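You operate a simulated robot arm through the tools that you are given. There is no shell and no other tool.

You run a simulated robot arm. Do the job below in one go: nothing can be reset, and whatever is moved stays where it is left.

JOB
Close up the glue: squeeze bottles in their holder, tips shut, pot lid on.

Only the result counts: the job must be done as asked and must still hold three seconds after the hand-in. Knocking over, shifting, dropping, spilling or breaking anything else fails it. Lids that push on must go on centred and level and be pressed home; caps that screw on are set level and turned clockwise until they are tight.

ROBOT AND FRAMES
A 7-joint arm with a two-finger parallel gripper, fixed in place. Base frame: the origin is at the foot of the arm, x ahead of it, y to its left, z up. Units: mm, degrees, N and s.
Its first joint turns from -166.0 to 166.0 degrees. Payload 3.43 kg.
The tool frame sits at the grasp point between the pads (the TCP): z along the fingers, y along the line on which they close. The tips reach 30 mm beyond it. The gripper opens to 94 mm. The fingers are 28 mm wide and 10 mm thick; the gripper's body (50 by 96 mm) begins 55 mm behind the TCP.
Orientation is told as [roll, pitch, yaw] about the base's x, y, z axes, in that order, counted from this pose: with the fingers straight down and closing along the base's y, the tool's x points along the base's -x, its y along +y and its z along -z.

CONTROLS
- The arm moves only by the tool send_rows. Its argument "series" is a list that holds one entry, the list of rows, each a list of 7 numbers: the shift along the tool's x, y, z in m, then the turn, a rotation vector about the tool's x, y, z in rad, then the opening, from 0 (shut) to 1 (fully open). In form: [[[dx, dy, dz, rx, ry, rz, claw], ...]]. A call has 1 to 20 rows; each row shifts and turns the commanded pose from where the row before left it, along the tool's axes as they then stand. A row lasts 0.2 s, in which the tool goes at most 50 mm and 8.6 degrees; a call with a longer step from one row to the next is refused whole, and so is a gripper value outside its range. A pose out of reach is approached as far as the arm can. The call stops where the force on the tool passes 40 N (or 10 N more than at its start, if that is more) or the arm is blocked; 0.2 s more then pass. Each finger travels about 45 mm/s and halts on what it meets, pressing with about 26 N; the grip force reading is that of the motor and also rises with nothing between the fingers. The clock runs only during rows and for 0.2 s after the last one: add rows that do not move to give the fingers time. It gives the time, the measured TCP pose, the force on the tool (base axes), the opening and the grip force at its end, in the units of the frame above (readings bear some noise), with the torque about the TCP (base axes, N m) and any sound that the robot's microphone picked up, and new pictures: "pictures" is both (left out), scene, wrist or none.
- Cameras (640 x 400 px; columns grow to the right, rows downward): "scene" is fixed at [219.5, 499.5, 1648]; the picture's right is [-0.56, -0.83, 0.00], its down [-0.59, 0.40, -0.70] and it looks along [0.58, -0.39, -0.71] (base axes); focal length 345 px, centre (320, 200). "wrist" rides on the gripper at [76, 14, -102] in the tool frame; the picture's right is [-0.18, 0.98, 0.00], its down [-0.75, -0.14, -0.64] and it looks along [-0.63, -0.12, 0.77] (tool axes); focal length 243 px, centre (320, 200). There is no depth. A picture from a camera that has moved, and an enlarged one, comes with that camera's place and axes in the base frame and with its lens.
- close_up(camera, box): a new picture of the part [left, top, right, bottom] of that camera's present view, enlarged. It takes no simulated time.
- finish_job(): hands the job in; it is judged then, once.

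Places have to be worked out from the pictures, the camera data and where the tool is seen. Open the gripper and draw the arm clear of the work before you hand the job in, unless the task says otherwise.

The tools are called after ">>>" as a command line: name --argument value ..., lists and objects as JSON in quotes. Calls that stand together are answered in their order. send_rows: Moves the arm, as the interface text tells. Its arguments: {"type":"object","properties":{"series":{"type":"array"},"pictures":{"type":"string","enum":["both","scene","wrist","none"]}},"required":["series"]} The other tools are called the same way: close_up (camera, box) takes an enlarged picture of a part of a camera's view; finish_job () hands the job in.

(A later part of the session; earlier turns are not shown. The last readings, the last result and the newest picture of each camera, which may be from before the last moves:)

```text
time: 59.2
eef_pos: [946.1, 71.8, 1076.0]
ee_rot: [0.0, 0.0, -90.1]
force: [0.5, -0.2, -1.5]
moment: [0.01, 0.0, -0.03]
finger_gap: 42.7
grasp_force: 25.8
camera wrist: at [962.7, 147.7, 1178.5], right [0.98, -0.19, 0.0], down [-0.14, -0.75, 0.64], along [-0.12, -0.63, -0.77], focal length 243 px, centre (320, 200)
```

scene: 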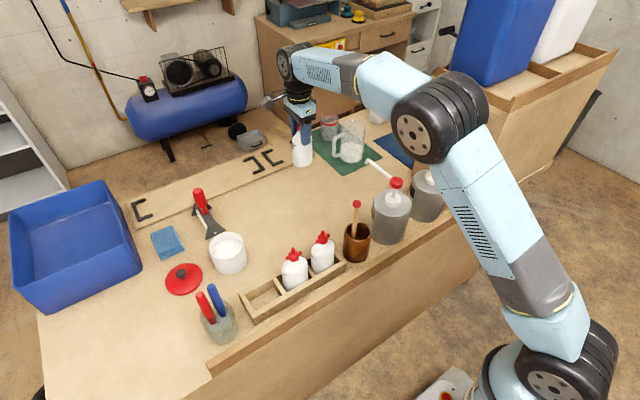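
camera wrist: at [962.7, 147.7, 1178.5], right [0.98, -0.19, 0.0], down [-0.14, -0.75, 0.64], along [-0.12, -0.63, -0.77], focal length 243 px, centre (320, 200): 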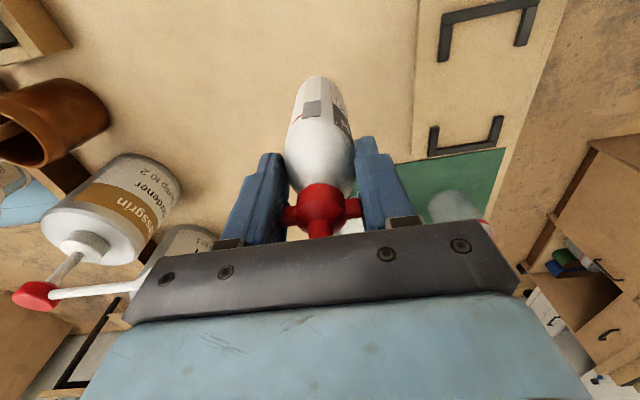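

B is lifted. I carry it diagonally and upward to above the third slot, with its base higher than A's tip all along the way near the holder.

>>> send_rows --series '[[[0.0308, -0.0307, -0.0075, 0, 0, 0, 0.3], [0.0308, -0.0307, -0.0075, 0, 0, 0, 0.3], [0.0308, -0.0307, -0.0075, 0, 0, 0, 0.3], [0.0308, -0.0307, -0.0075, 0, 0, 0, 0.3], [0.0308, -0.0307, -0.0075, 0, 0, 0, 0.3], [0.0308, -0.0307, -0.0075, 0, 0, 0, 0.3], [0.0308, -0.0307, -0.0075, 0, 0, 0, 0.3], [0.0308, -0.0307, -0.0075, 0, 0, 0, 0.3], [0.0308, -0.0307, -0.0075, 0, 0, 0, 0.3], [0.0308, -0.0304, -0.0075, 0, 0, 0, 0.3], [0, 0, 0, 0, 0, 0, 0.3], [0, 0, 0, 0, 0, 0, 0.3]]]'

>>> close_up --camera "wrist" --box '[230, 0, 410, 220]'

>>> close_up --camera "scene" --box '[200, 175, 340, 325]'

```text
time: 61.8
eef_pos: [642.3, 380.9, 1152.1]
ee_rot: [-0.1, 0.0, -89.9]
force: [0.1, 0.0, -1.2]
moment: [0.01, 0.02, -0.01]
finger_gap: 42.9
grasp_force: 26.0
camera wrist: at [657.4, 456.6, 1254.0], right [0.98, -0.18, 0.0], down [-0.14, -0.75, 0.64], along [-0.12, -0.63, -0.77], focal length 243 px, centre (320, 200)
```

scene: 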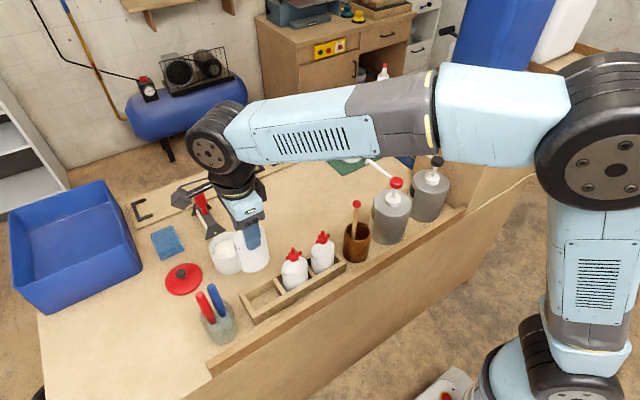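
wrist: 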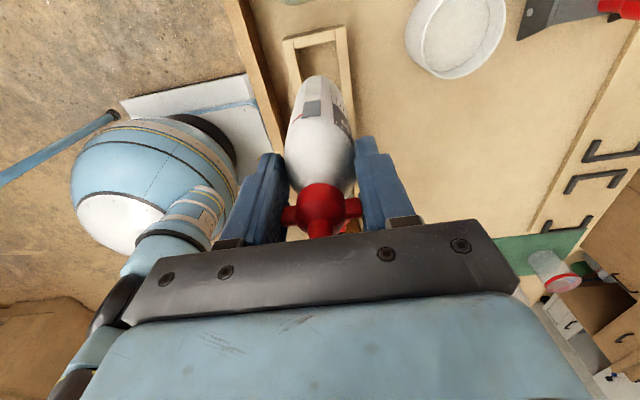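

```text
1.82 times, centred on (320, 110) of wrist
camera zoom: at [657.4, 456.6, 1254.0], right [0.98, -0.18, 0.0], down [-0.14, -0.75, 0.64], along [-0.12, -0.63, -0.77], focal length 441 px, centre (320, 364)
```

zoom: 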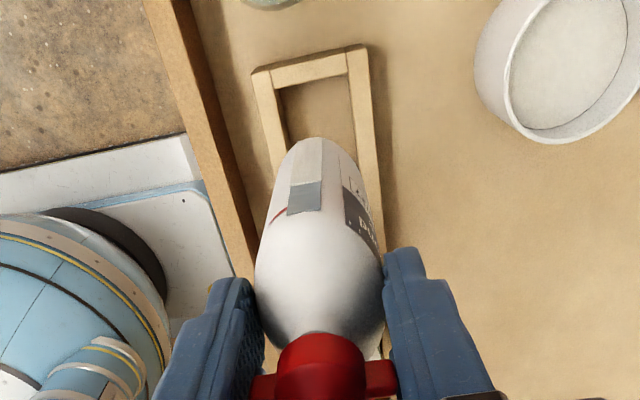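

```text
2.67 times, centred on (270, 250) of scene
camera zoom: at [219.5, 499.5, 1648.0], right [-0.56, -0.83, 0.0], down [-0.59, 0.4, -0.7], along [0.58, -0.39, -0.71], focal length 921 px, centre (453, 67)
```

zoom: 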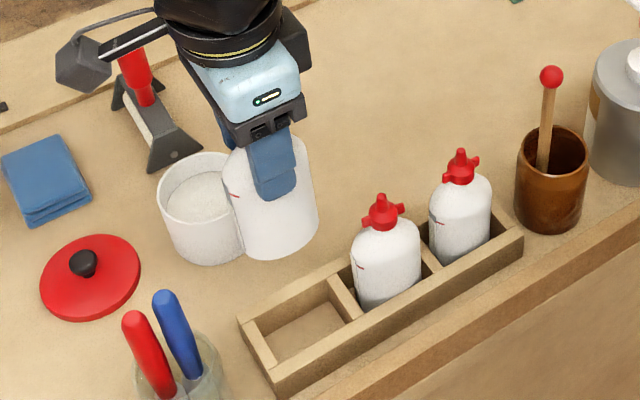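

The third slot spans about x 618–668 and y 340–415, and the bottle's centre is estimated at (642.8,378.2), on target. I lower to just above the holder rim and check.

>>> send_rows --series '[[[0, 0, 0.03, 0, 0, 0, 0.3], [0, 0, 0.03, 0, 0, 0, 0.3], [0, 0, 0.03, 0, 0, 0, 0.3], [0, 0, 0.024, 0, 0, 0, 0.3], [0, 0, 0, 0, 0, 0, 0.3], [0, 0, 0, 0, 0, 0, 0.3]]]'

>>> close_up --camera "wrist" --box '[230, 0, 410, 220]'

>>> close_up --camera "scene" --box '[200, 195, 340, 325]'

```text
time: 63.2
eef_pos: [642.4, 380.5, 1037.0]
ee_rot: [0.0, 0.0, -90.0]
force: [-0.8, -1.0, -1.4]
moment: [-0.01, 0.03, 0.01]
finger_gap: 42.9
grasp_force: 26.4
camera wrist: at [655.2, 455.6, 1140.6], right [0.98, -0.18, 0.0], down [-0.14, -0.75, 0.64], along [-0.12, -0.63, -0.77], focal length 243 px, centre (320, 200)
```

scene: 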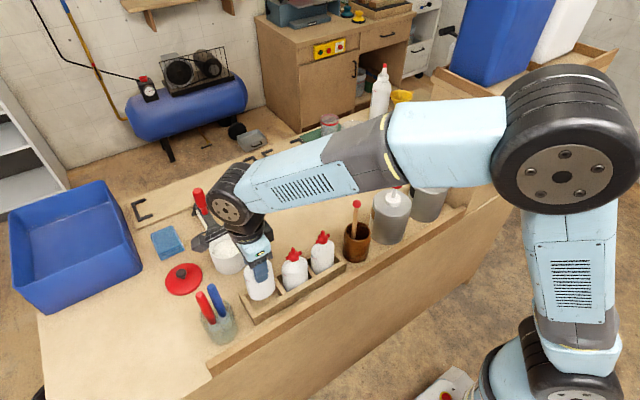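
wrist: 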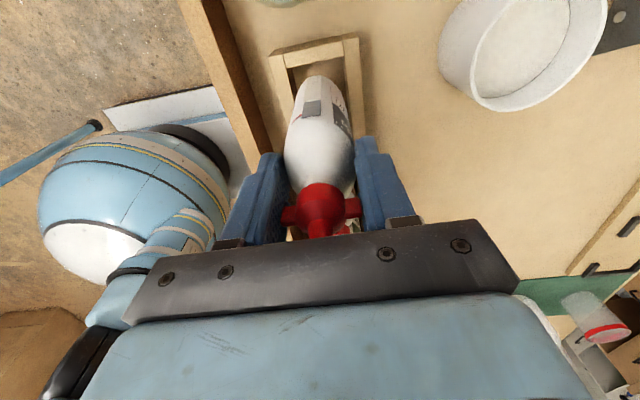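

```text
1.82 times, centred on (320, 110) of wrist
camera zoom: at [655.2, 455.6, 1140.6], right [0.98, -0.18, 0.0], down [-0.14, -0.75, 0.64], along [-0.12, -0.63, -0.77], focal length 441 px, centre (320, 364)
```

zoom: 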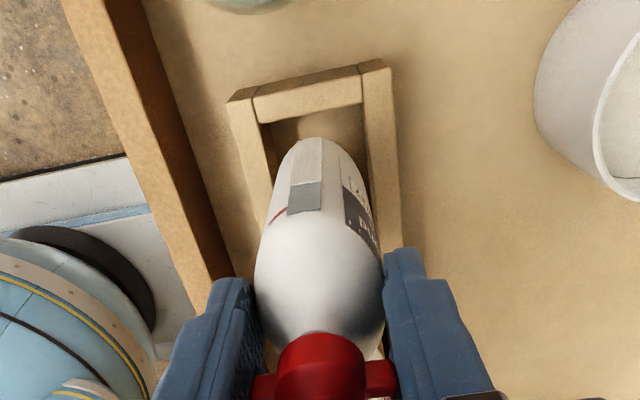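

```text
3.08 times, centred on (270, 260) of scene
camera zoom: at [219.5, 499.5, 1648.0], right [-0.56, -0.83, 0.0], down [-0.59, 0.4, -0.7], along [0.58, -0.39, -0.71], focal length 1063 px, centre (474, 15)
```

zoom: 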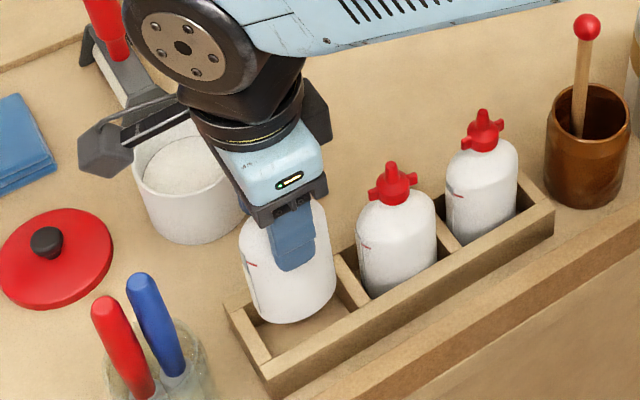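

Alignment looks right; the bottle base is just above the rim and centred. I lower it into the slot.

>>> send_rows --series '[[[0, 0, 0.012, 0, 0, 0, 0.3], [0, 0, 0.012, 0, 0, 0, 0.3], [0, 0, 0.012, 0, 0, 0, 0.3], [0, 0, 0.01, 0, 0, 0, 0.3], [0, 0, 0.005, 0, 0, 0, 0.3], [0, 0, 0, 0, 0, 0, 0.3]]]'

>>> close_up --camera "scene" --box '[200, 195, 340, 325]'

```text
time: 64.6
eef_pos: [641.9, 379.9, 985.6]
ee_rot: [0.0, 0.0, -90.0]
force: [-0.6, 0.5, -1.5]
moment: [-0.02, 0.0, 0.0]
finger_gap: 42.8
grasp_force: 25.5
camera wrist: at [657.0, 455.5, 1088.5], right [0.98, -0.18, 0.0], down [-0.14, -0.75, 0.64], along [-0.12, -0.63, -0.77], focal length 243 px, centre (320, 200)
```

scene: 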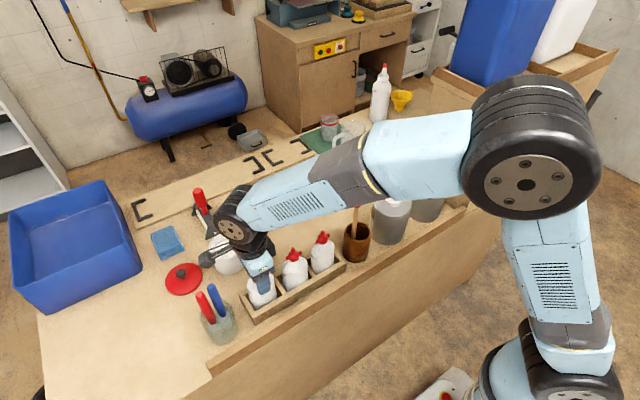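
wrist: 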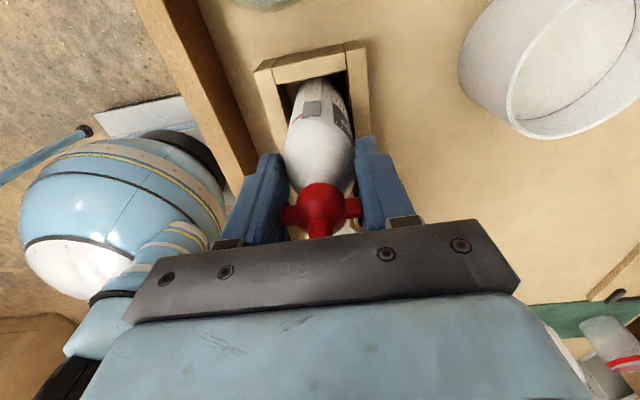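

```text
3.08 times, centred on (270, 260) of scene
camera zoom: at [219.5, 499.5, 1648.0], right [-0.56, -0.83, 0.0], down [-0.59, 0.4, -0.7], along [0.58, -0.39, -0.71], focal length 1063 px, centre (474, 15)
```

zoom: 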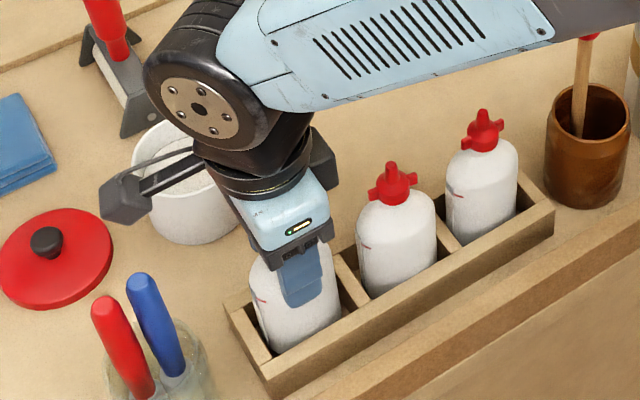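

Inside the slot with no side forces. I finish the last millimetres in small steps.

>>> send_rows --series '[[[0, 0, 0.002, 0, 0, 0, 0.3], [0, 0, 0.002, 0, 0, 0, 0.3], [0, 0, 0.001, 0, 0, 0, 0.3], [0, 0, 0, 0, 0, 0, 0.3]]]' --pictures "none"

>>> send_rows --series '[[[0, 0, 0.001, 0, 0, 0, 0.3], [0, 0, 0, 0, 0, 0, 0.3]]]' --pictures "none"

```text
time: 65.6
eef_pos: [641.1, 380.4, 981.9]
ee_rot: [0.0, 0.0, -89.9]
force: [-0.2, 0.3, -1.9]
moment: [0.04, -0.02, -0.01]
finger_gap: 42.8
grasp_force: 25.9
```

```text
time: 66.2
eef_pos: [642.0, 380.8, 981.2]
ee_rot: [0.1, -0.1, -90.0]
force: [0.3, -0.1, -2.3]
moment: [0.02, 0.0, 0.0]
finger_gap: 42.7
grasp_force: 25.9
```

The bottle is still hanging (−2 N), so I lower further in 1 mm steps.

>>> send_rows --series '[[[0, 0, 0.001, 0, 0, 0, 0.3], [0, 0, 0, 0, 0, 0, 0.3]]]' --pictures "none"

>>> send_rows --series '[[[0, 0, 0.001, 0, 0, 0, 0.3], [0, 0, 0, 0, 0, 0, 0.3]]]' --pictures "none"

```text
time: 66.8
eef_pos: [641.5, 380.5, 981.0]
ee_rot: [0.1, 0.0, -90.0]
force: [0.0, 0.6, -1.1]
moment: [0.01, 0.0, 0.01]
finger_gap: 42.7
grasp_force: 26.0
```

```text
time: 67.4
eef_pos: [641.0, 379.8, 979.1]
ee_rot: [0.1, 0.1, -89.9]
force: [0.3, -0.2, -1.9]
moment: [-0.02, 0.02, 0.01]
finger_gap: 43.1
grasp_force: 25.8
```

>>> send_rows --series '[[[0, 0, 0.001, 0, 0, 0, 0.3], [0, 0, 0, 0, 0, 0, 0.3]]]' --pictures "none"

>>> send_rows --series '[[[0, 0, 0.001, 0, 0, 0, 0.3], [0, 0, 0, 0, 0, 0, 0.3]]]' --pictures "none"

```text
time: 68.0
eef_pos: [640.8, 381.4, 979.2]
ee_rot: [0.0, 0.0, -89.9]
force: [-1.3, -1.6, 6.9]
moment: [-0.29, 0.28, 0.04]
finger_gap: 43.2
grasp_force: 25.5
```

```text
time: 68.6
eef_pos: [640.4, 379.3, 978.6]
ee_rot: [0.1, 0.0, -89.9]
force: [-0.3, -1.2, 23.8]
moment: [-0.18, 0.01, 0.03]
finger_gap: 42.9
grasp_force: 26.0
```

B is seated on the slot floor. I ease off the press, open and rise.

>>> send_rows --series '[[[0, 0, -0.0015, 0, 0, 0, 0.3], [0, 0, 0, 0, 0, 0, 0.48], [0, 0, 0, 0, 0, 0, 0.6], [0, 0, 0, 0, 0, 0, 0.75], [0, 0, 0, 0, 0, 0, 0.75], [0, 0, -0.02, 0, 0, 0, 0.75], [0, 0, -0.04, 0, 0, 0, 0.75], [0, 0, -0.04, 0, 0, 0, 0.75], [0, 0, 0, 0, 0, 0, 0.75]]]'

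>>> close_up --camera "wrist" --box '[240, 0, 400, 200]'

>>> close_up --camera "scene" --box '[220, 225, 348, 325]'

```text
time: 70.6
eef_pos: [640.8, 380.9, 1079.5]
ee_rot: [0.1, 0.0, -89.9]
force: [-0.2, 0.9, 1.1]
moment: [0.0, 0.0, 0.0]
finger_gap: 70.3
grasp_force: 0.2
camera wrist: at [655.8, 456.1, 1181.6], right [0.98, -0.18, 0.0], down [-0.14, -0.75, 0.64], along [-0.12, -0.63, -0.77], focal length 243 px, centre (320, 200)
```

scene: 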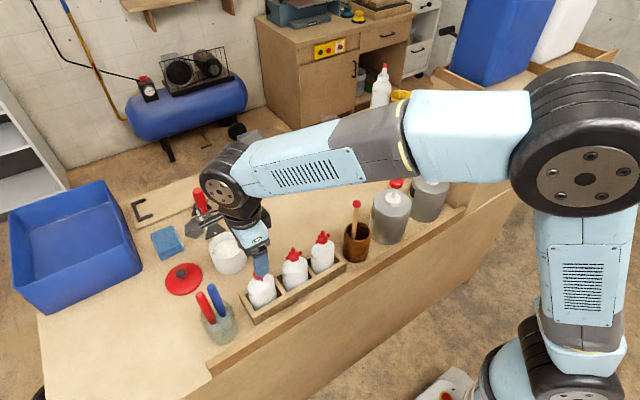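
wrist: 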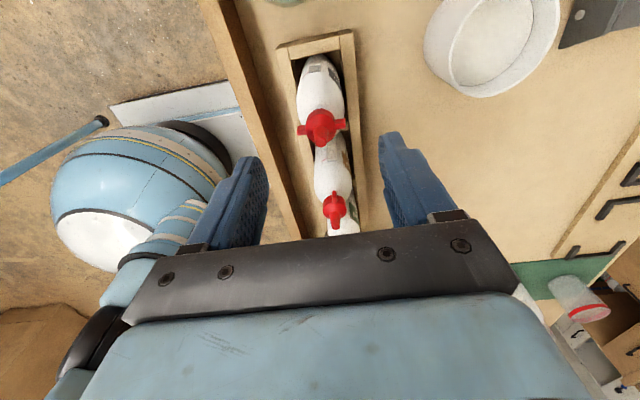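

```text
2.00 times, centred on (320, 100) of wrist
camera zoom: at [655.8, 456.1, 1181.6], right [0.98, -0.18, 0.0], down [-0.14, -0.75, 0.64], along [-0.12, -0.63, -0.77], focal length 485 px, centre (320, 400)
```

zoom: 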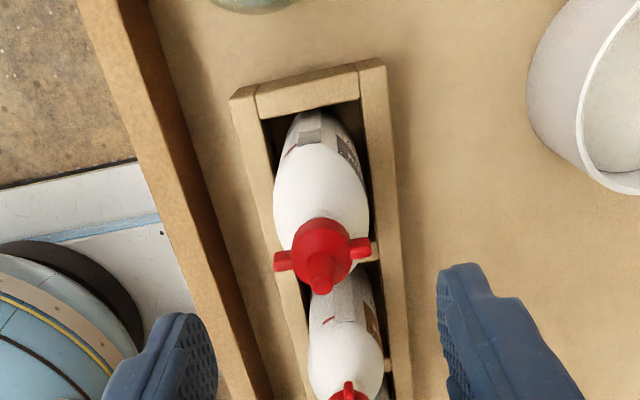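

```text
4.00 times, centred on (284, 275) of scene
camera zoom: at [219.5, 499.5, 1648.0], right [-0.56, -0.83, 0.0], down [-0.59, 0.4, -0.7], along [0.58, -0.39, -0.71], focal length 1382 px, centre (464, -100)
```

zoom: 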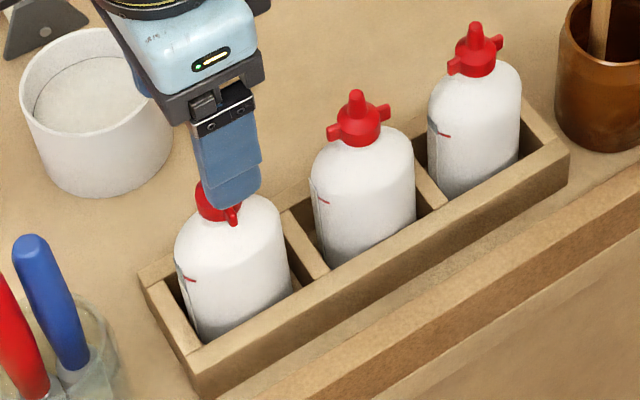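

B is in the third slot with its cap axis at about (641.7,378). I turn to yaw −22, so the pad edges will engage the wings soon after gripping, and lower partway to check.

>>> send_rows --series '[[[-0.0025, 0, 0, 0, 0, -0.1319, 0.6], [0, 0, 0, 0, 0, -0.1319, 0.55], [0, 0, 0, 0, 0, -0.1319, 0.55], [0, 0, 0, 0, 0, -0.1319, 0.55], [0, 0, 0, 0, 0, -0.1319, 0.55], [0, 0, 0, 0, 0, -0.1319, 0.55], [0, 0, 0, 0, 0, -0.1319, 0.55], [0, 0, 0, 0, 0, -0.1319, 0.55], [0, 0, 0, 0, 0, -0.1319, 0.55], [0, 0, 0.02, 0, 0, 0, 0.55], [0, 0, 0.02, 0, 0, 0, 0.55], [0, 0, 0, 0, 0, 0, 0.55]]]'

>>> close_up --camera "wrist" --box '[220, 60, 420, 220]'

>>> close_up --camera "scene" --box '[180, 205, 308, 325]'

```text
time: 73.2
eef_pos: [640.9, 379.4, 1036.4]
ee_rot: [0.0, 0.0, -21.9]
force: [1.0, 0.1, 0.3]
moment: [0.0, 0.02, 0.02]
finger_gap: 51.6
grasp_force: 0.0
camera wrist: at [575.8, 420.3, 1140.0], right [0.54, 0.84, 0.0], down [0.65, -0.41, 0.64], along [0.54, -0.35, -0.77], focal length 243 px, centre (320, 200)
```

scene: 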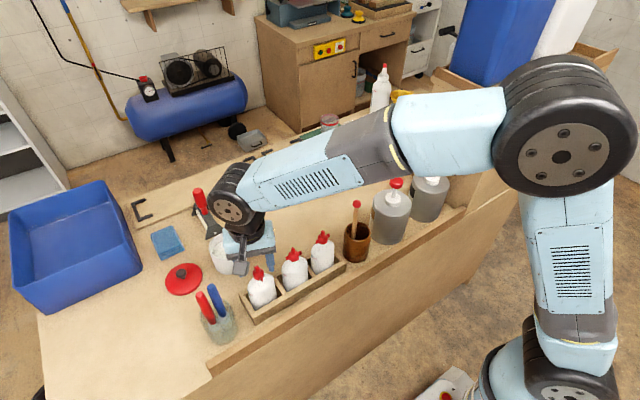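
wrist: 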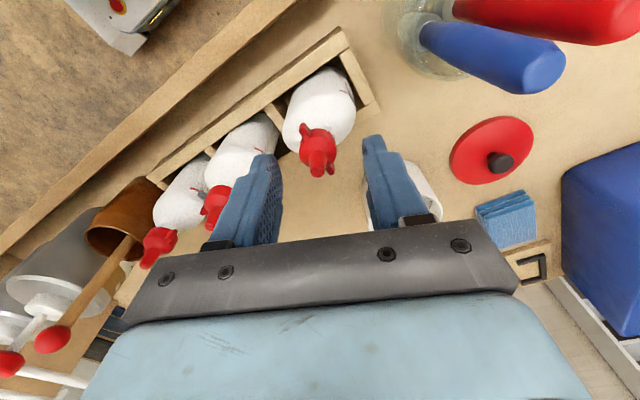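

```text
2.50 times, centred on (320, 140) of wrist
camera zoom: at [575.8, 420.3, 1140.0], right [0.54, 0.84, 0.0], down [0.65, -0.41, 0.64], along [0.54, -0.35, -0.77], focal length 606 px, centre (320, 350)
```

zoom: 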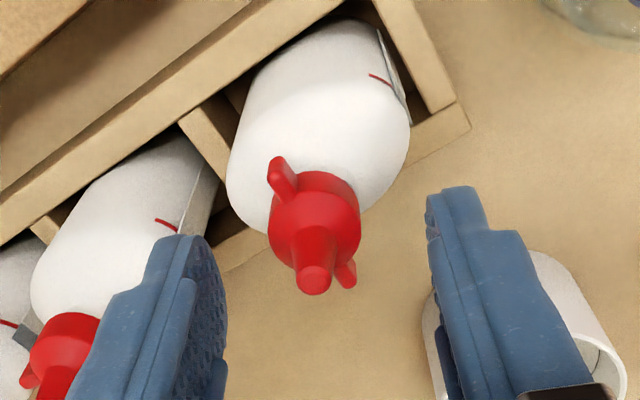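

```text
3.33 times, centred on (244, 265) of scene
camera zoom: at [219.5, 499.5, 1648.0], right [-0.56, -0.83, 0.0], down [-0.59, 0.4, -0.7], along [0.58, -0.39, -0.71], focal length 1151 px, centre (573, -17)
```

zoom: 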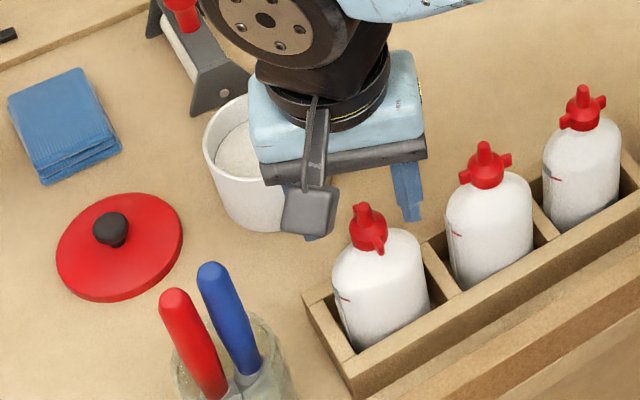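

The cap is ~2 mm off the finger centre; I correct, lower to TCP z≈1015 and close on the cap barrel.

>>> send_rows --series '[[[-0.0013, -0.0019, 0.01, 0, 0, 0, 0.55], [0, 0, 0.012, 0, 0, 0, 0.55], [0, 0, 0, 0, 0, 0, 0.55], [0, 0, 0, 0, 0, 0, 0.4], [0, 0, 0, 0, 0, 0, 0.2], [0, 0, 0, 0, 0, 0, 0.0], [0, 0, 0, 0, 0, 0, 0.0], [0, 0, 0, 0, 0, 0, 0.0]]]' --pictures "wrist"

>>> close_up --camera "wrist" --box '[260, 60, 380, 200]'

>>> close_up --camera "scene" --box '[180, 205, 308, 325]'

```text
time: 75.0
eef_pos: [640.2, 376.9, 1017.3]
ee_rot: [0.0, 0.0, -21.9]
force: [0.6, 0.4, -0.4]
moment: [-0.01, -0.01, -0.03]
finger_gap: 23.1
grasp_force: 25.6
camera wrist: at [575.2, 418.4, 1119.3], right [0.54, 0.84, 0.0], down [0.65, -0.41, 0.64], along [0.54, -0.35, -0.77], focal length 243 px, centre (320, 200)
```

wrist: 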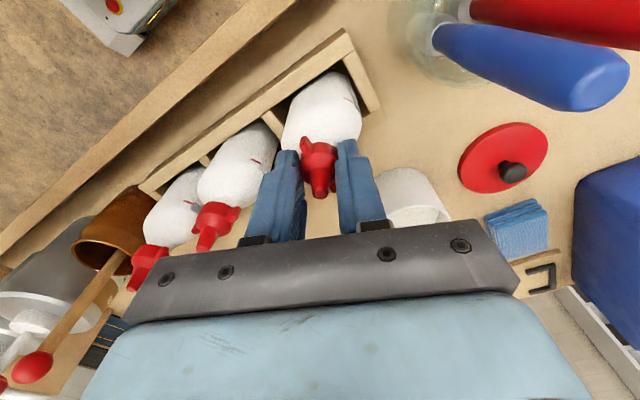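

```text
2.86 times, centred on (320, 130) of wrist
camera zoom: at [575.2, 418.4, 1119.3], right [0.54, 0.84, 0.0], down [0.65, -0.41, 0.64], along [0.54, -0.35, -0.77], focal length 693 px, centre (320, 400)
```

zoom: 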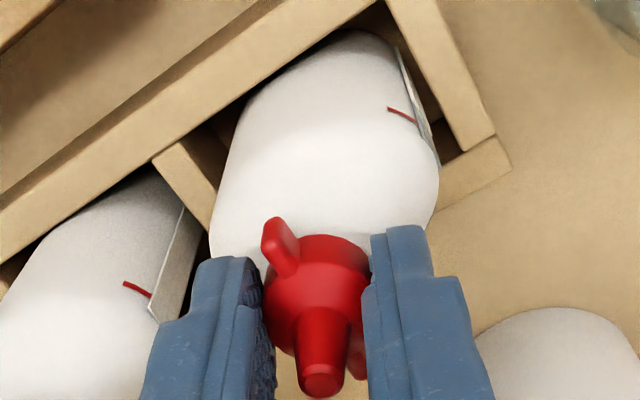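

```text
3.33 times, centred on (244, 265) of scene
camera zoom: at [219.5, 499.5, 1648.0], right [-0.56, -0.83, 0.0], down [-0.59, 0.4, -0.7], along [0.58, -0.39, -0.71], focal length 1151 px, centre (573, -17)
```

zoom: 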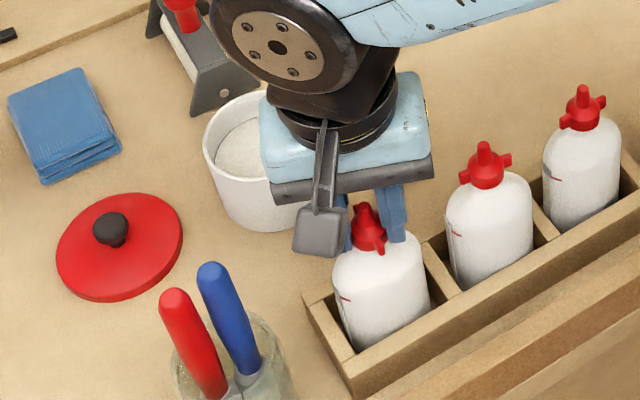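

The grip seats with the wings nearly against the pads (gap 23.1). I turn clockwise and watch forces and the holder.

>>> send_rows --series '[[[0, 0, 0, 0, 0, 0.1, 0.0], [0, 0, 0, 0, 0, 0.1, 0.0], [0, 0, 0, 0, 0, 0.1, 0.0], [0, 0, 0, 0, 0, 0.1, 0.0]]]' --pictures "wrist"

>>> close_up --camera "wrist" --box '[260, 60, 380, 200]'

```text
time: 76.0
eef_pos: [641.9, 375.1, 1016.8]
ee_rot: [0.0, 0.1, -45.0]
force: [0.0, -0.1, 0.5]
moment: [0.02, 0.01, -0.03]
finger_gap: 23.1
grasp_force: 25.6
camera wrist: at [597.7, 439.0, 1119.4], right [0.82, 0.57, 0.0], down [0.43, -0.63, 0.64], along [0.36, -0.53, -0.77], focal length 243 px, centre (320, 200)
```

wrist: 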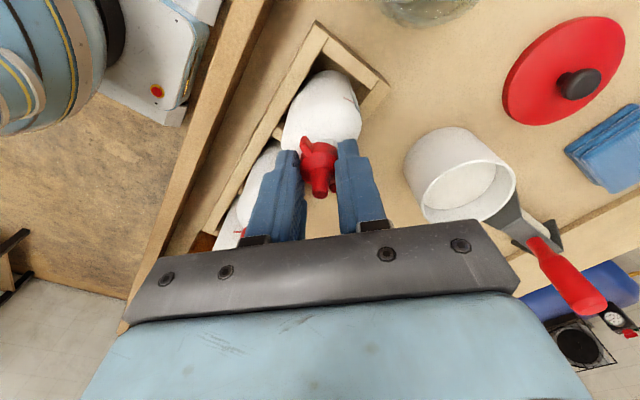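

```text
2.86 times, centred on (320, 130) of wrist
camera zoom: at [597.7, 439.0, 1119.4], right [0.82, 0.57, 0.0], down [0.43, -0.63, 0.64], along [0.36, -0.53, -0.77], focal length 693 px, centre (320, 400)
```

zoom: 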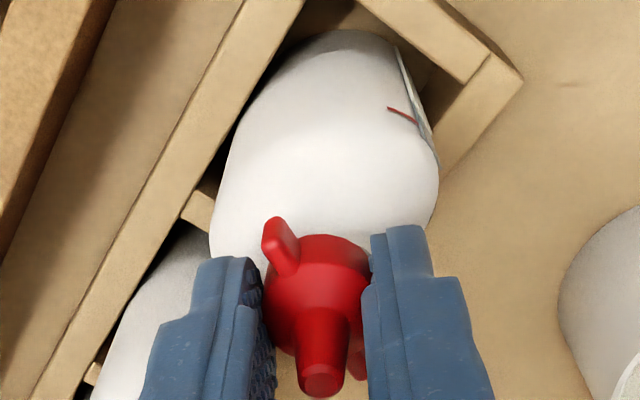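

The bottle has turned 23° with the cap so far without wall load; I continue in smaller steps.

>>> send_rows --series '[[[0, 0, 0.0005, 0, 0, 0.08, 0.0], [0, 0, 0, 0, 0, 0.08, 0.0]]]' --pictures "none"

>>> send_rows --series '[[[0, 0, 0, 0, 0, 0.06, 0.0], [0, 0, 0, 0, 0, 0.06, 0.0]]]' --pictures "wrist"

>>> close_up --camera "wrist" --box '[260, 60, 380, 200]'

>>> close_up --camera "scene" --box '[220, 225, 348, 325]'

```text
time: 76.6
eef_pos: [641.1, 374.4, 1016.6]
ee_rot: [0.1, -0.1, -54.1]
force: [0.5, 0.8, 3.0]
moment: [0.23, -0.03, 0.05]
finger_gap: 23.0
grasp_force: 26.2
```

```text
time: 77.2
eef_pos: [641.0, 375.0, 1016.7]
ee_rot: [0.0, 0.0, -60.9]
force: [-2.9, 2.2, 8.3]
moment: [0.34, 0.31, 0.01]
finger_gap: 23.4
grasp_force: 25.8
camera wrist: at [617.3, 448.2, 1119.3], right [0.95, 0.32, 0.0], down [0.24, -0.73, 0.64], along [0.2, -0.61, -0.77], focal length 243 px, centre (320, 200)
```

wrist: 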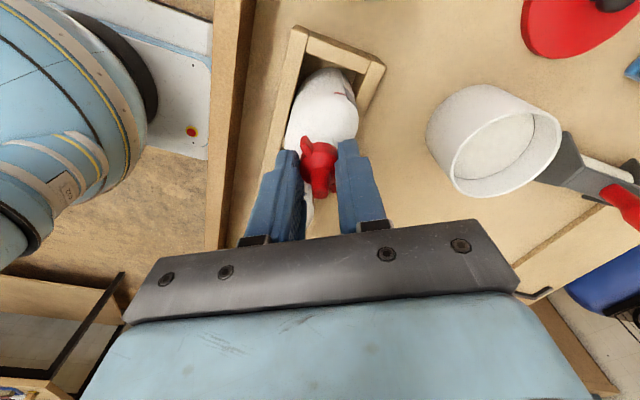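

```text
2.86 times, centred on (320, 130) of wrist
camera zoom: at [617.3, 448.2, 1119.3], right [0.95, 0.32, 0.0], down [0.24, -0.73, 0.64], along [0.2, -0.61, -0.77], focal length 693 px, centre (320, 400)
```

zoom: 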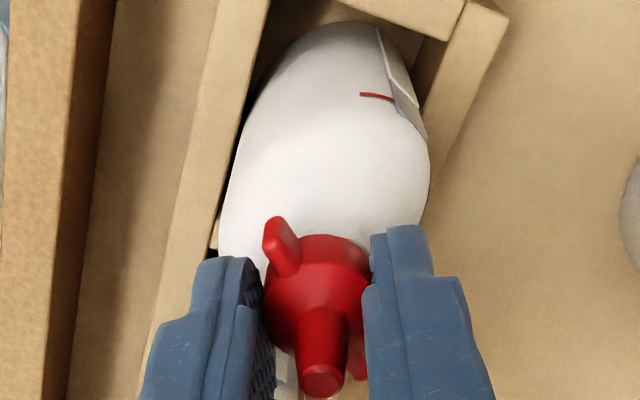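

```text
4.00 times, centred on (284, 275) of scene
camera zoom: at [219.5, 499.5, 1648.0], right [-0.56, -0.83, 0.0], down [-0.59, 0.4, -0.7], along [0.58, -0.39, -0.71], focal length 1382 px, centre (464, -100)
```

zoom: 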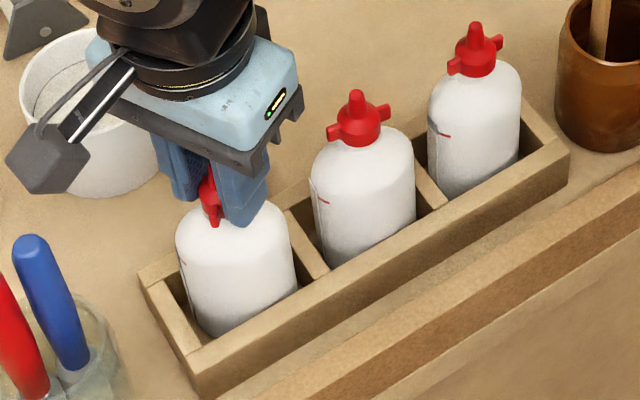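

B's cap is now turning relative to the bottle, with low loads and the holder steady. I continue clockwise.

>>> send_rows --series '[[[0, 0, 0, 0, 0, 0.1, 0.0], [0, 0, 0, 0, 0, 0.1, 0.0], [0, 0, 0, 0, 0, 0.1, 0.0]]]' --pictures "none"

>>> send_rows --series '[[[0, 0, 0, 0, 0, 0.1, 0.0], [0, 0, 0, 0, 0, 0.1, 0.0], [0, 0, 0, 0, 0, 0.1, 0.0]]]' --pictures "wrist"

>>> close_up --camera "wrist" --box '[260, 60, 380, 200]'

>>> close_up --camera "scene" --box '[220, 225, 348, 325]'

```text
time: 78.0
eef_pos: [642.1, 374.9, 1016.0]
ee_rot: [0.0, 0.0, -78.1]
force: [-1.8, 0.6, 13.3]
moment: [0.02, 0.08, -0.02]
finger_gap: 23.2
grasp_force: 25.9
```

```text
time: 78.8
eef_pos: [641.7, 375.0, 1017.4]
ee_rot: [0.0, 0.0, -95.4]
force: [2.0, 1.6, 10.4]
moment: [0.18, -0.18, 0.01]
finger_gap: 23.3
grasp_force: 25.7
camera wrist: at [663.0, 449.2, 1119.2], right [0.96, -0.28, 0.0], down [-0.21, -0.74, 0.64], along [-0.18, -0.62, -0.77], focal length 243 px, centre (320, 200)
```

wrist: 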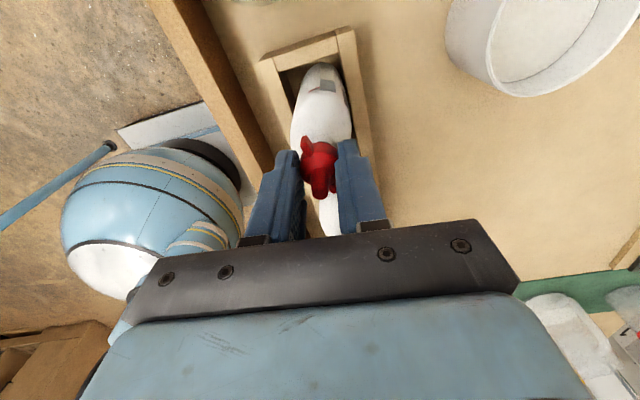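

```text
2.86 times, centred on (320, 130) of wrist
camera zoom: at [663.0, 449.2, 1119.2], right [0.96, -0.28, 0.0], down [-0.21, -0.74, 0.64], along [-0.18, -0.62, -0.77], focal length 693 px, centre (320, 400)
```

zoom: 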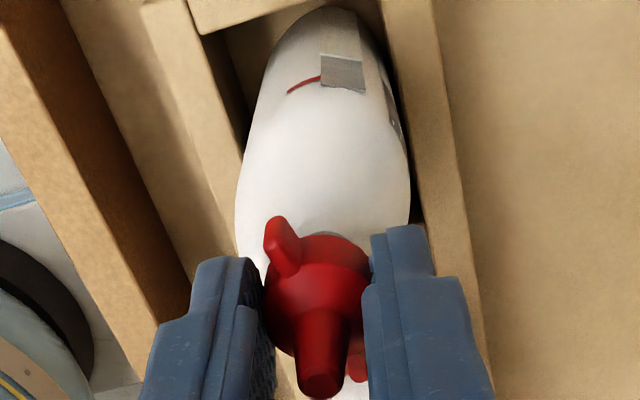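

```text
4.00 times, centred on (284, 275) of scene
camera zoom: at [219.5, 499.5, 1648.0], right [-0.56, -0.83, 0.0], down [-0.59, 0.4, -0.7], along [0.58, -0.39, -0.71], focal length 1382 px, centre (464, -100)
```

zoom: 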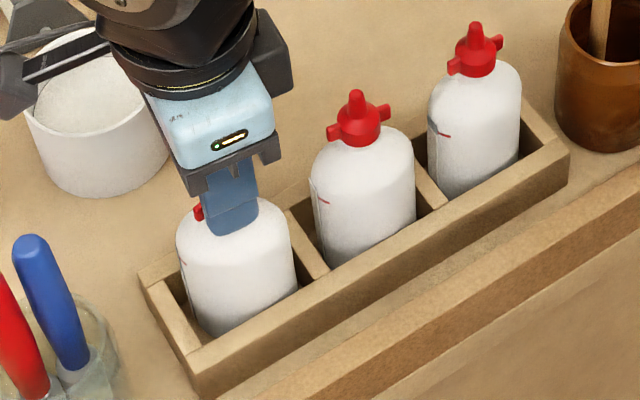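

The cap keeps following and all is steady. I go on toward the expected stop near −145°.

>>> send_rows --series '[[[0, 0, 0, 0, 0, 0.1, 0.0], [0, 0, 0, 0, 0, 0.1, 0.0], [0, 0, 0, 0, 0, 0.1, 0.0]]]' --pictures "none"

>>> send_rows --series '[[[0, 0, 0, 0, 0, 0.1, 0.0], [0, 0, 0, 0, 0, 0.1, 0.0]]]' --pictures "wrist"

>>> close_up --camera "wrist" --box '[260, 60, 380, 200]'

>>> close_up --camera "scene" --box '[220, 225, 348, 325]'

```text
time: 79.6
eef_pos: [642.3, 375.3, 1016.4]
ee_rot: [0.0, 0.0, -112.6]
force: [0.4, 0.3, 6.7]
moment: [0.12, -0.08, -0.02]
finger_gap: 23.5
grasp_force: 26.6
```

```text
time: 80.2
eef_pos: [641.8, 375.6, 1016.7]
ee_rot: [0.0, 0.0, -124.0]
force: [0.9, -3.9, 10.8]
moment: [-0.4, 0.07, 0.01]
finger_gap: 23.2
grasp_force: 26.2
camera wrist: at [696.1, 429.9, 1119.1], right [0.71, -0.7, 0.0], down [-0.54, -0.55, 0.64], along [-0.45, -0.46, -0.77], focal length 243 px, centre (320, 200)
```

wrist: 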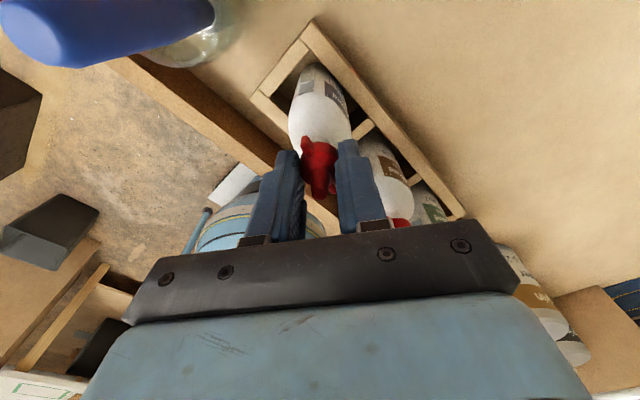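

```text
2.86 times, centred on (320, 130) of wrist
camera zoom: at [696.1, 429.9, 1119.1], right [0.71, -0.7, 0.0], down [-0.54, -0.55, 0.64], along [-0.45, -0.46, -0.77], focal length 693 px, centre (320, 400)
```

zoom: 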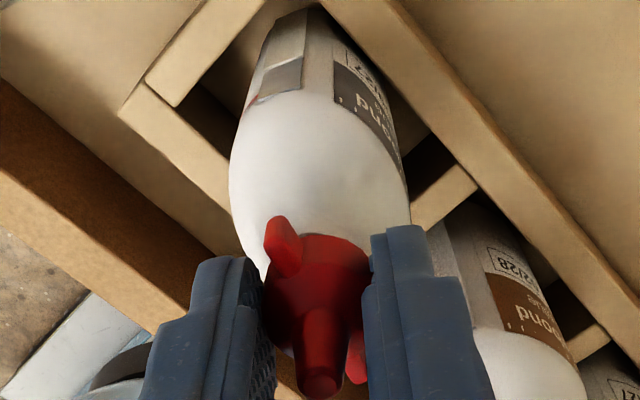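

```text
4.00 times, centred on (284, 275) of scene
camera zoom: at [219.5, 499.5, 1648.0], right [-0.56, -0.83, 0.0], down [-0.59, 0.4, -0.7], along [0.58, -0.39, -0.71], focal length 1382 px, centre (464, -100)
```

zoom: 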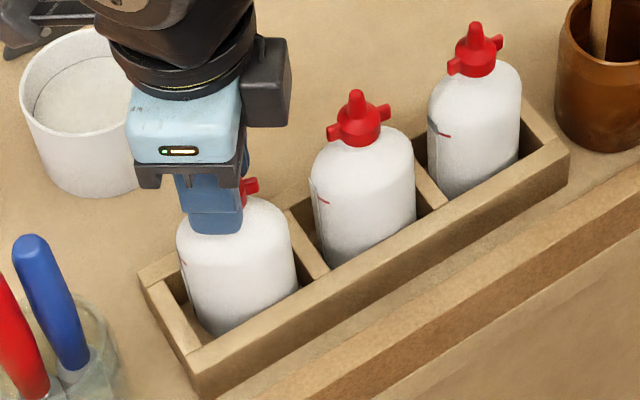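

>>> send_rows --series '[[[0, 0, 0, 0, 0, 0.09, 0.0], [0, 0, 0, 0, 0, 0.09, 0.0]]]' --pictures "none"

>>> send_rows --series '[[[0, 0, 0, 0, 0, 0.06, 0.0], [0, 0, 0, 0, 0, 0.06, 0.0]]]' --pictures "wrist"

>>> close_up --camera "wrist" --box '[260, 60, 380, 200]'

>>> close_up --camera "scene" --box '[220, 225, 348, 325]'

```text
time: 80.8
eef_pos: [641.8, 375.6, 1016.8]
ee_rot: [0.0, 0.0, -134.3]
force: [2.3, -1.8, 11.1]
moment: [-0.09, -0.22, 0.04]
finger_gap: 22.9
grasp_force: 26.1
```

```text
time: 81.4
eef_pos: [642.0, 374.3, 1016.6]
ee_rot: [0.0, 0.1, -141.1]
force: [3.5, -4.0, 16.3]
moment: [-0.17, -0.17, 0.22]
finger_gap: 23.1
grasp_force: 25.3
camera wrist: at [710.0, 411.1, 1119.0], right [0.47, -0.88, 0.0], down [-0.68, -0.36, 0.64], along [-0.57, -0.3, -0.77], focal length 243 px, centre (320, 200)
```

wrist: 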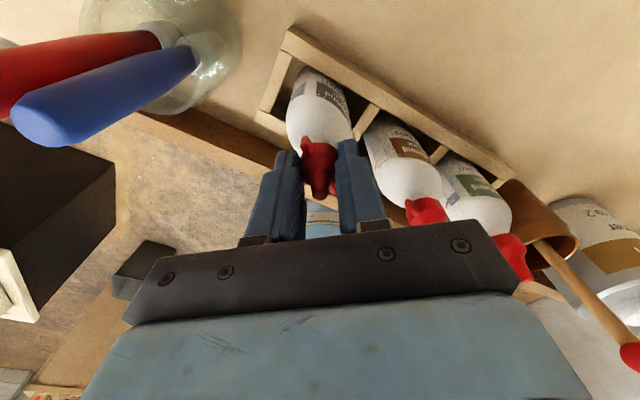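

```text
2.86 times, centred on (320, 130) of wrist
camera zoom: at [710.0, 411.1, 1119.0], right [0.47, -0.88, 0.0], down [-0.68, -0.36, 0.64], along [-0.57, -0.3, -0.77], focal length 693 px, centre (320, 400)
```

zoom: 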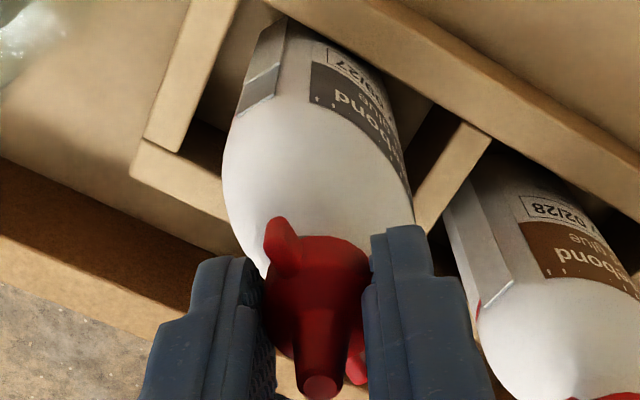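

```text
4.00 times, centred on (284, 275) of scene
camera zoom: at [219.5, 499.5, 1648.0], right [-0.56, -0.83, 0.0], down [-0.59, 0.4, -0.7], along [0.58, -0.39, -0.71], focal length 1382 px, centre (464, -100)
```

zoom: 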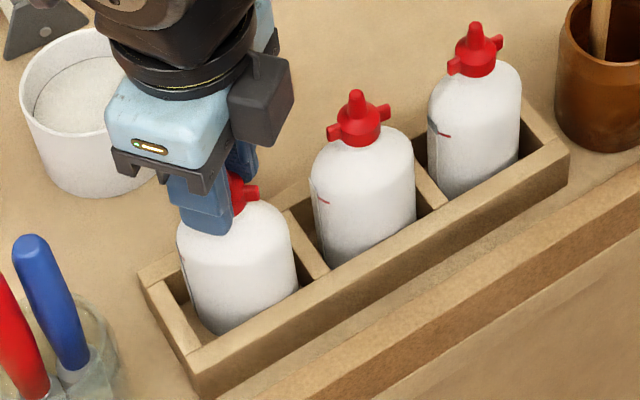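

Torque is rising (0.22 N·m) as the wings come in line with the wide axis. I add a little more to make it tight.

>>> send_rows --series '[[[0, 0, 0, 0, 0, 0.05, 0.0], [0, 0, 0, 0, 0, 0.05, 0.0]]]' --pictures "wrist"

>>> close_up --camera "wrist" --box '[260, 60, 380, 200]'

>>> close_up --camera "scene" --box '[220, 225, 348, 325]'

```text
time: 82.0
eef_pos: [641.4, 375.8, 1015.7]
ee_rot: [0.0, 0.0, -146.9]
force: [1.6, -3.1, 11.9]
moment: [-0.11, -0.04, 0.19]
finger_gap: 23.3
grasp_force: 25.7
camera wrist: at [713.3, 404.9, 1118.2], right [0.38, -0.92, 0.0], down [-0.71, -0.29, 0.64], along [-0.59, -0.25, -0.77], focal length 243 px, centre (320, 200)
```

wrist: 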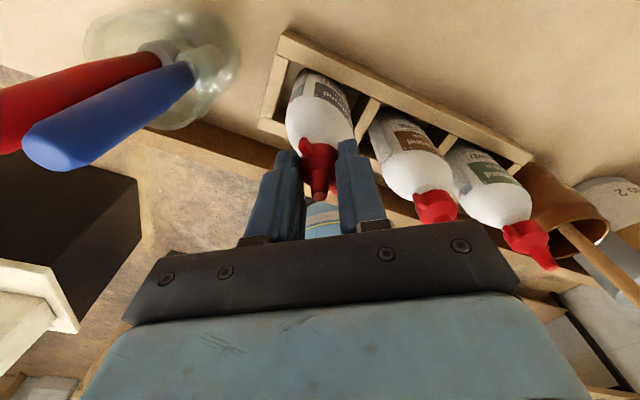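

```text
2.86 times, centred on (320, 130) of wrist
camera zoom: at [713.3, 404.9, 1118.2], right [0.38, -0.92, 0.0], down [-0.71, -0.29, 0.64], along [-0.59, -0.25, -0.77], focal length 693 px, centre (320, 400)
```

zoom: 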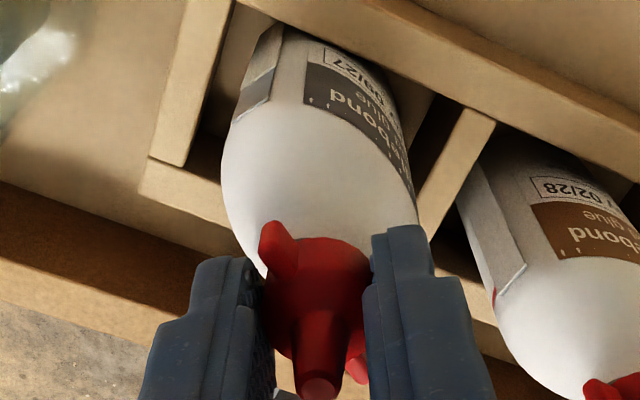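

```text
4.00 times, centred on (284, 275) of scene
camera zoom: at [219.5, 499.5, 1648.0], right [-0.56, -0.83, 0.0], down [-0.59, 0.4, -0.7], along [0.58, -0.39, -0.71], focal length 1382 px, centre (464, -100)
```

zoom: 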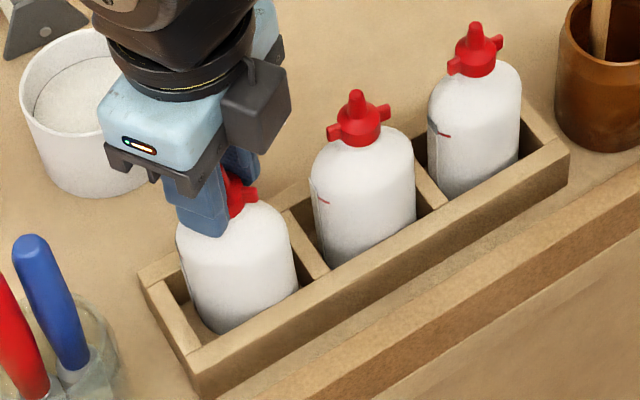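

>>> send_rows --series '[[[0, 0, 0, 0, 0, 0.05, 0.0], [0, 0, 0, 0, 0, 0.04, 0.0]]]' --pictures "wrist"

>>> close_up --camera "wrist" --box '[260, 60, 380, 200]'

>>> close_up --camera "scene" --box '[220, 225, 348, 325]'

```text
time: 82.6
eef_pos: [640.2, 375.4, 1014.8]
ee_rot: [0.0, 0.0, -152.0]
force: [4.3, -1.5, 9.0]
moment: [-0.13, -0.23, 0.18]
finger_gap: 23.9
grasp_force: 25.8
camera wrist: at [715.6, 398.1, 1117.7], right [0.3, -0.95, 0.0], down [-0.73, -0.23, 0.64], along [-0.61, -0.19, -0.77], focal length 243 px, centre (320, 200)
```

wrist: 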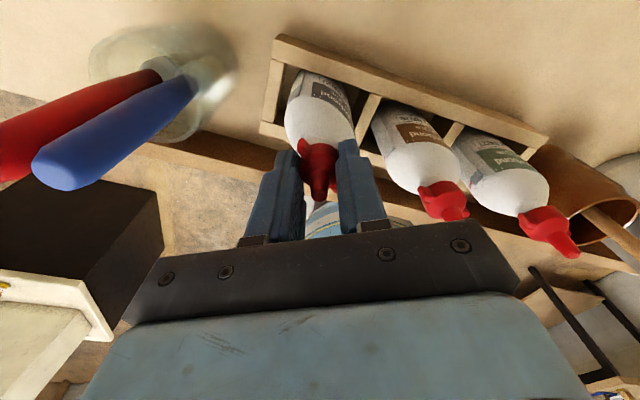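

```text
2.86 times, centred on (320, 130) of wrist
camera zoom: at [715.6, 398.1, 1117.7], right [0.3, -0.95, 0.0], down [-0.73, -0.23, 0.64], along [-0.61, -0.19, -0.77], focal length 693 px, centre (320, 400)
```

zoom: 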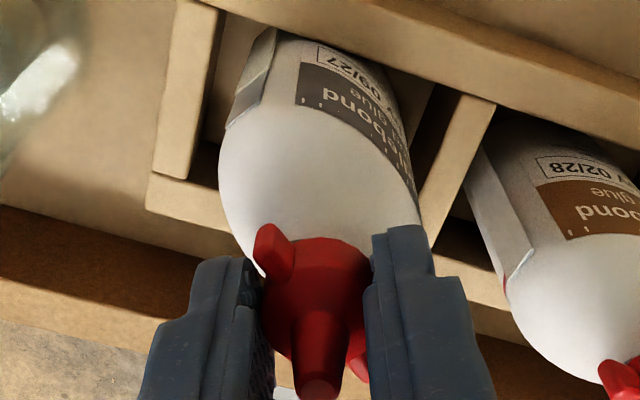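

```text
4.00 times, centred on (284, 275) of scene
camera zoom: at [219.5, 499.5, 1648.0], right [-0.56, -0.83, 0.0], down [-0.59, 0.4, -0.7], along [0.58, -0.39, -0.71], focal length 1382 px, centre (464, -100)
```

zoom: 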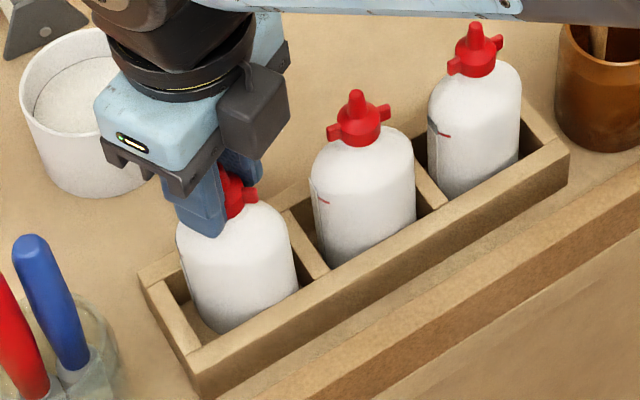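

The cap no longer turns (pads slip, same pattern as A), so B's tip is tight. I release, rise, and re-grip the body at yaw −116 to straighten it.

>>> send_rows --series '[[[0, 0, 0, 0, 0, 0, 0.4], [0, 0, 0, 0, 0, 0, 0.6], [0, 0, 0, 0, 0, 0, 0.6], [0, 0, -0.02, 0, 0, 0, 0.6], [0, 0, -0.03, 0, 0, 0, 0.75], [0, 0, -0.03, 0, 0, 0, 0.75], [0, 0, 0, 0, 0, -0.1256, 0.75], [0, 0, 0, 0, 0, -0.1256, 0.75], [0, 0, 0, 0, 0, -0.1256, 0.75], [0, 0, 0, 0, 0, -0.1256, 0.75], [0, 0, 0, 0, 0, -0.1256, 0.75], [0, 0, 0, 0, 0, 0, 0.75]]]'

>>> close_up --camera "wrist" --box '[220, 0, 420, 180]'

>>> close_up --camera "scene" --box '[220, 225, 348, 325]'

```text
time: 85.2
eef_pos: [642.8, 375.5, 1096.0]
ee_rot: [-0.1, -0.1, -115.9]
force: [0.2, -0.1, 1.3]
moment: [0.02, -0.01, 0.01]
finger_gap: 70.3
grasp_force: 0.1
camera wrist: at [688.4, 437.3, 1198.3], right [0.8, -0.6, 0.0], down [-0.46, -0.62, 0.64], along [-0.38, -0.52, -0.77], focal length 243 px, centre (320, 200)
```

scene: 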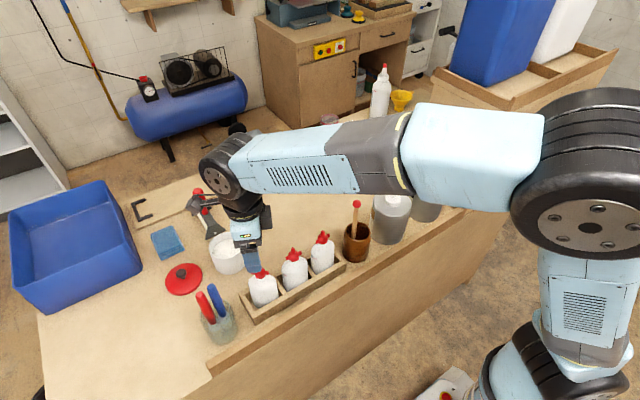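
wrist: 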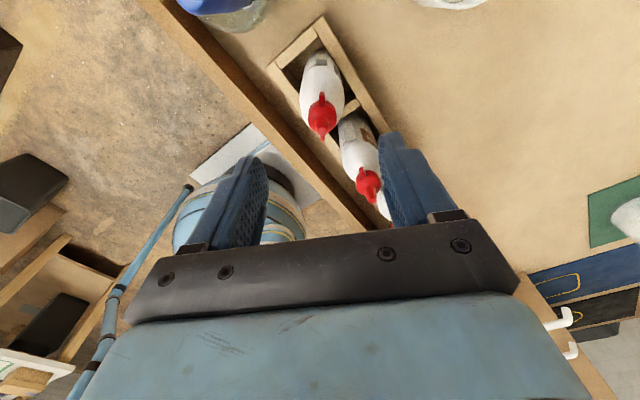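

```text
2.22 times, centred on (320, 90) of wrist
camera zoom: at [688.4, 437.3, 1198.3], right [0.8, -0.6, 0.0], down [-0.46, -0.62, 0.64], along [-0.38, -0.52, -0.77], focal length 539 px, centre (320, 444)
```

zoom: 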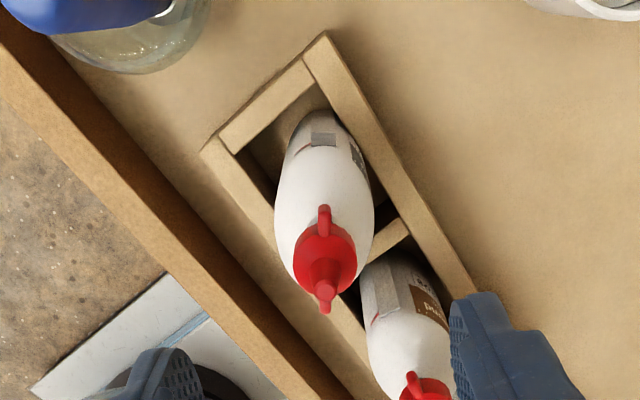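

```text
4.00 times, centred on (284, 275) of scene
camera zoom: at [219.5, 499.5, 1648.0], right [-0.56, -0.83, 0.0], down [-0.59, 0.4, -0.7], along [0.58, -0.39, -0.71], focal length 1382 px, centre (464, -100)
```

zoom: 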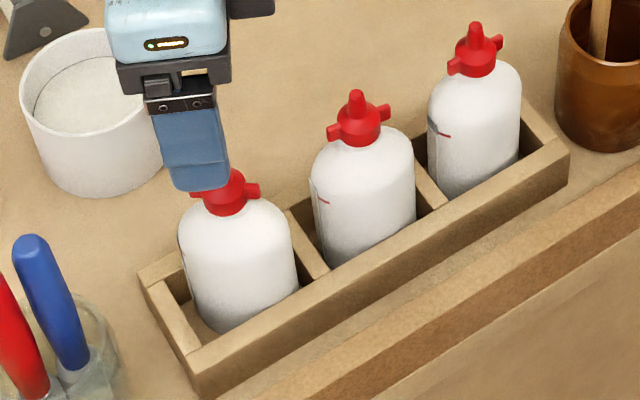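

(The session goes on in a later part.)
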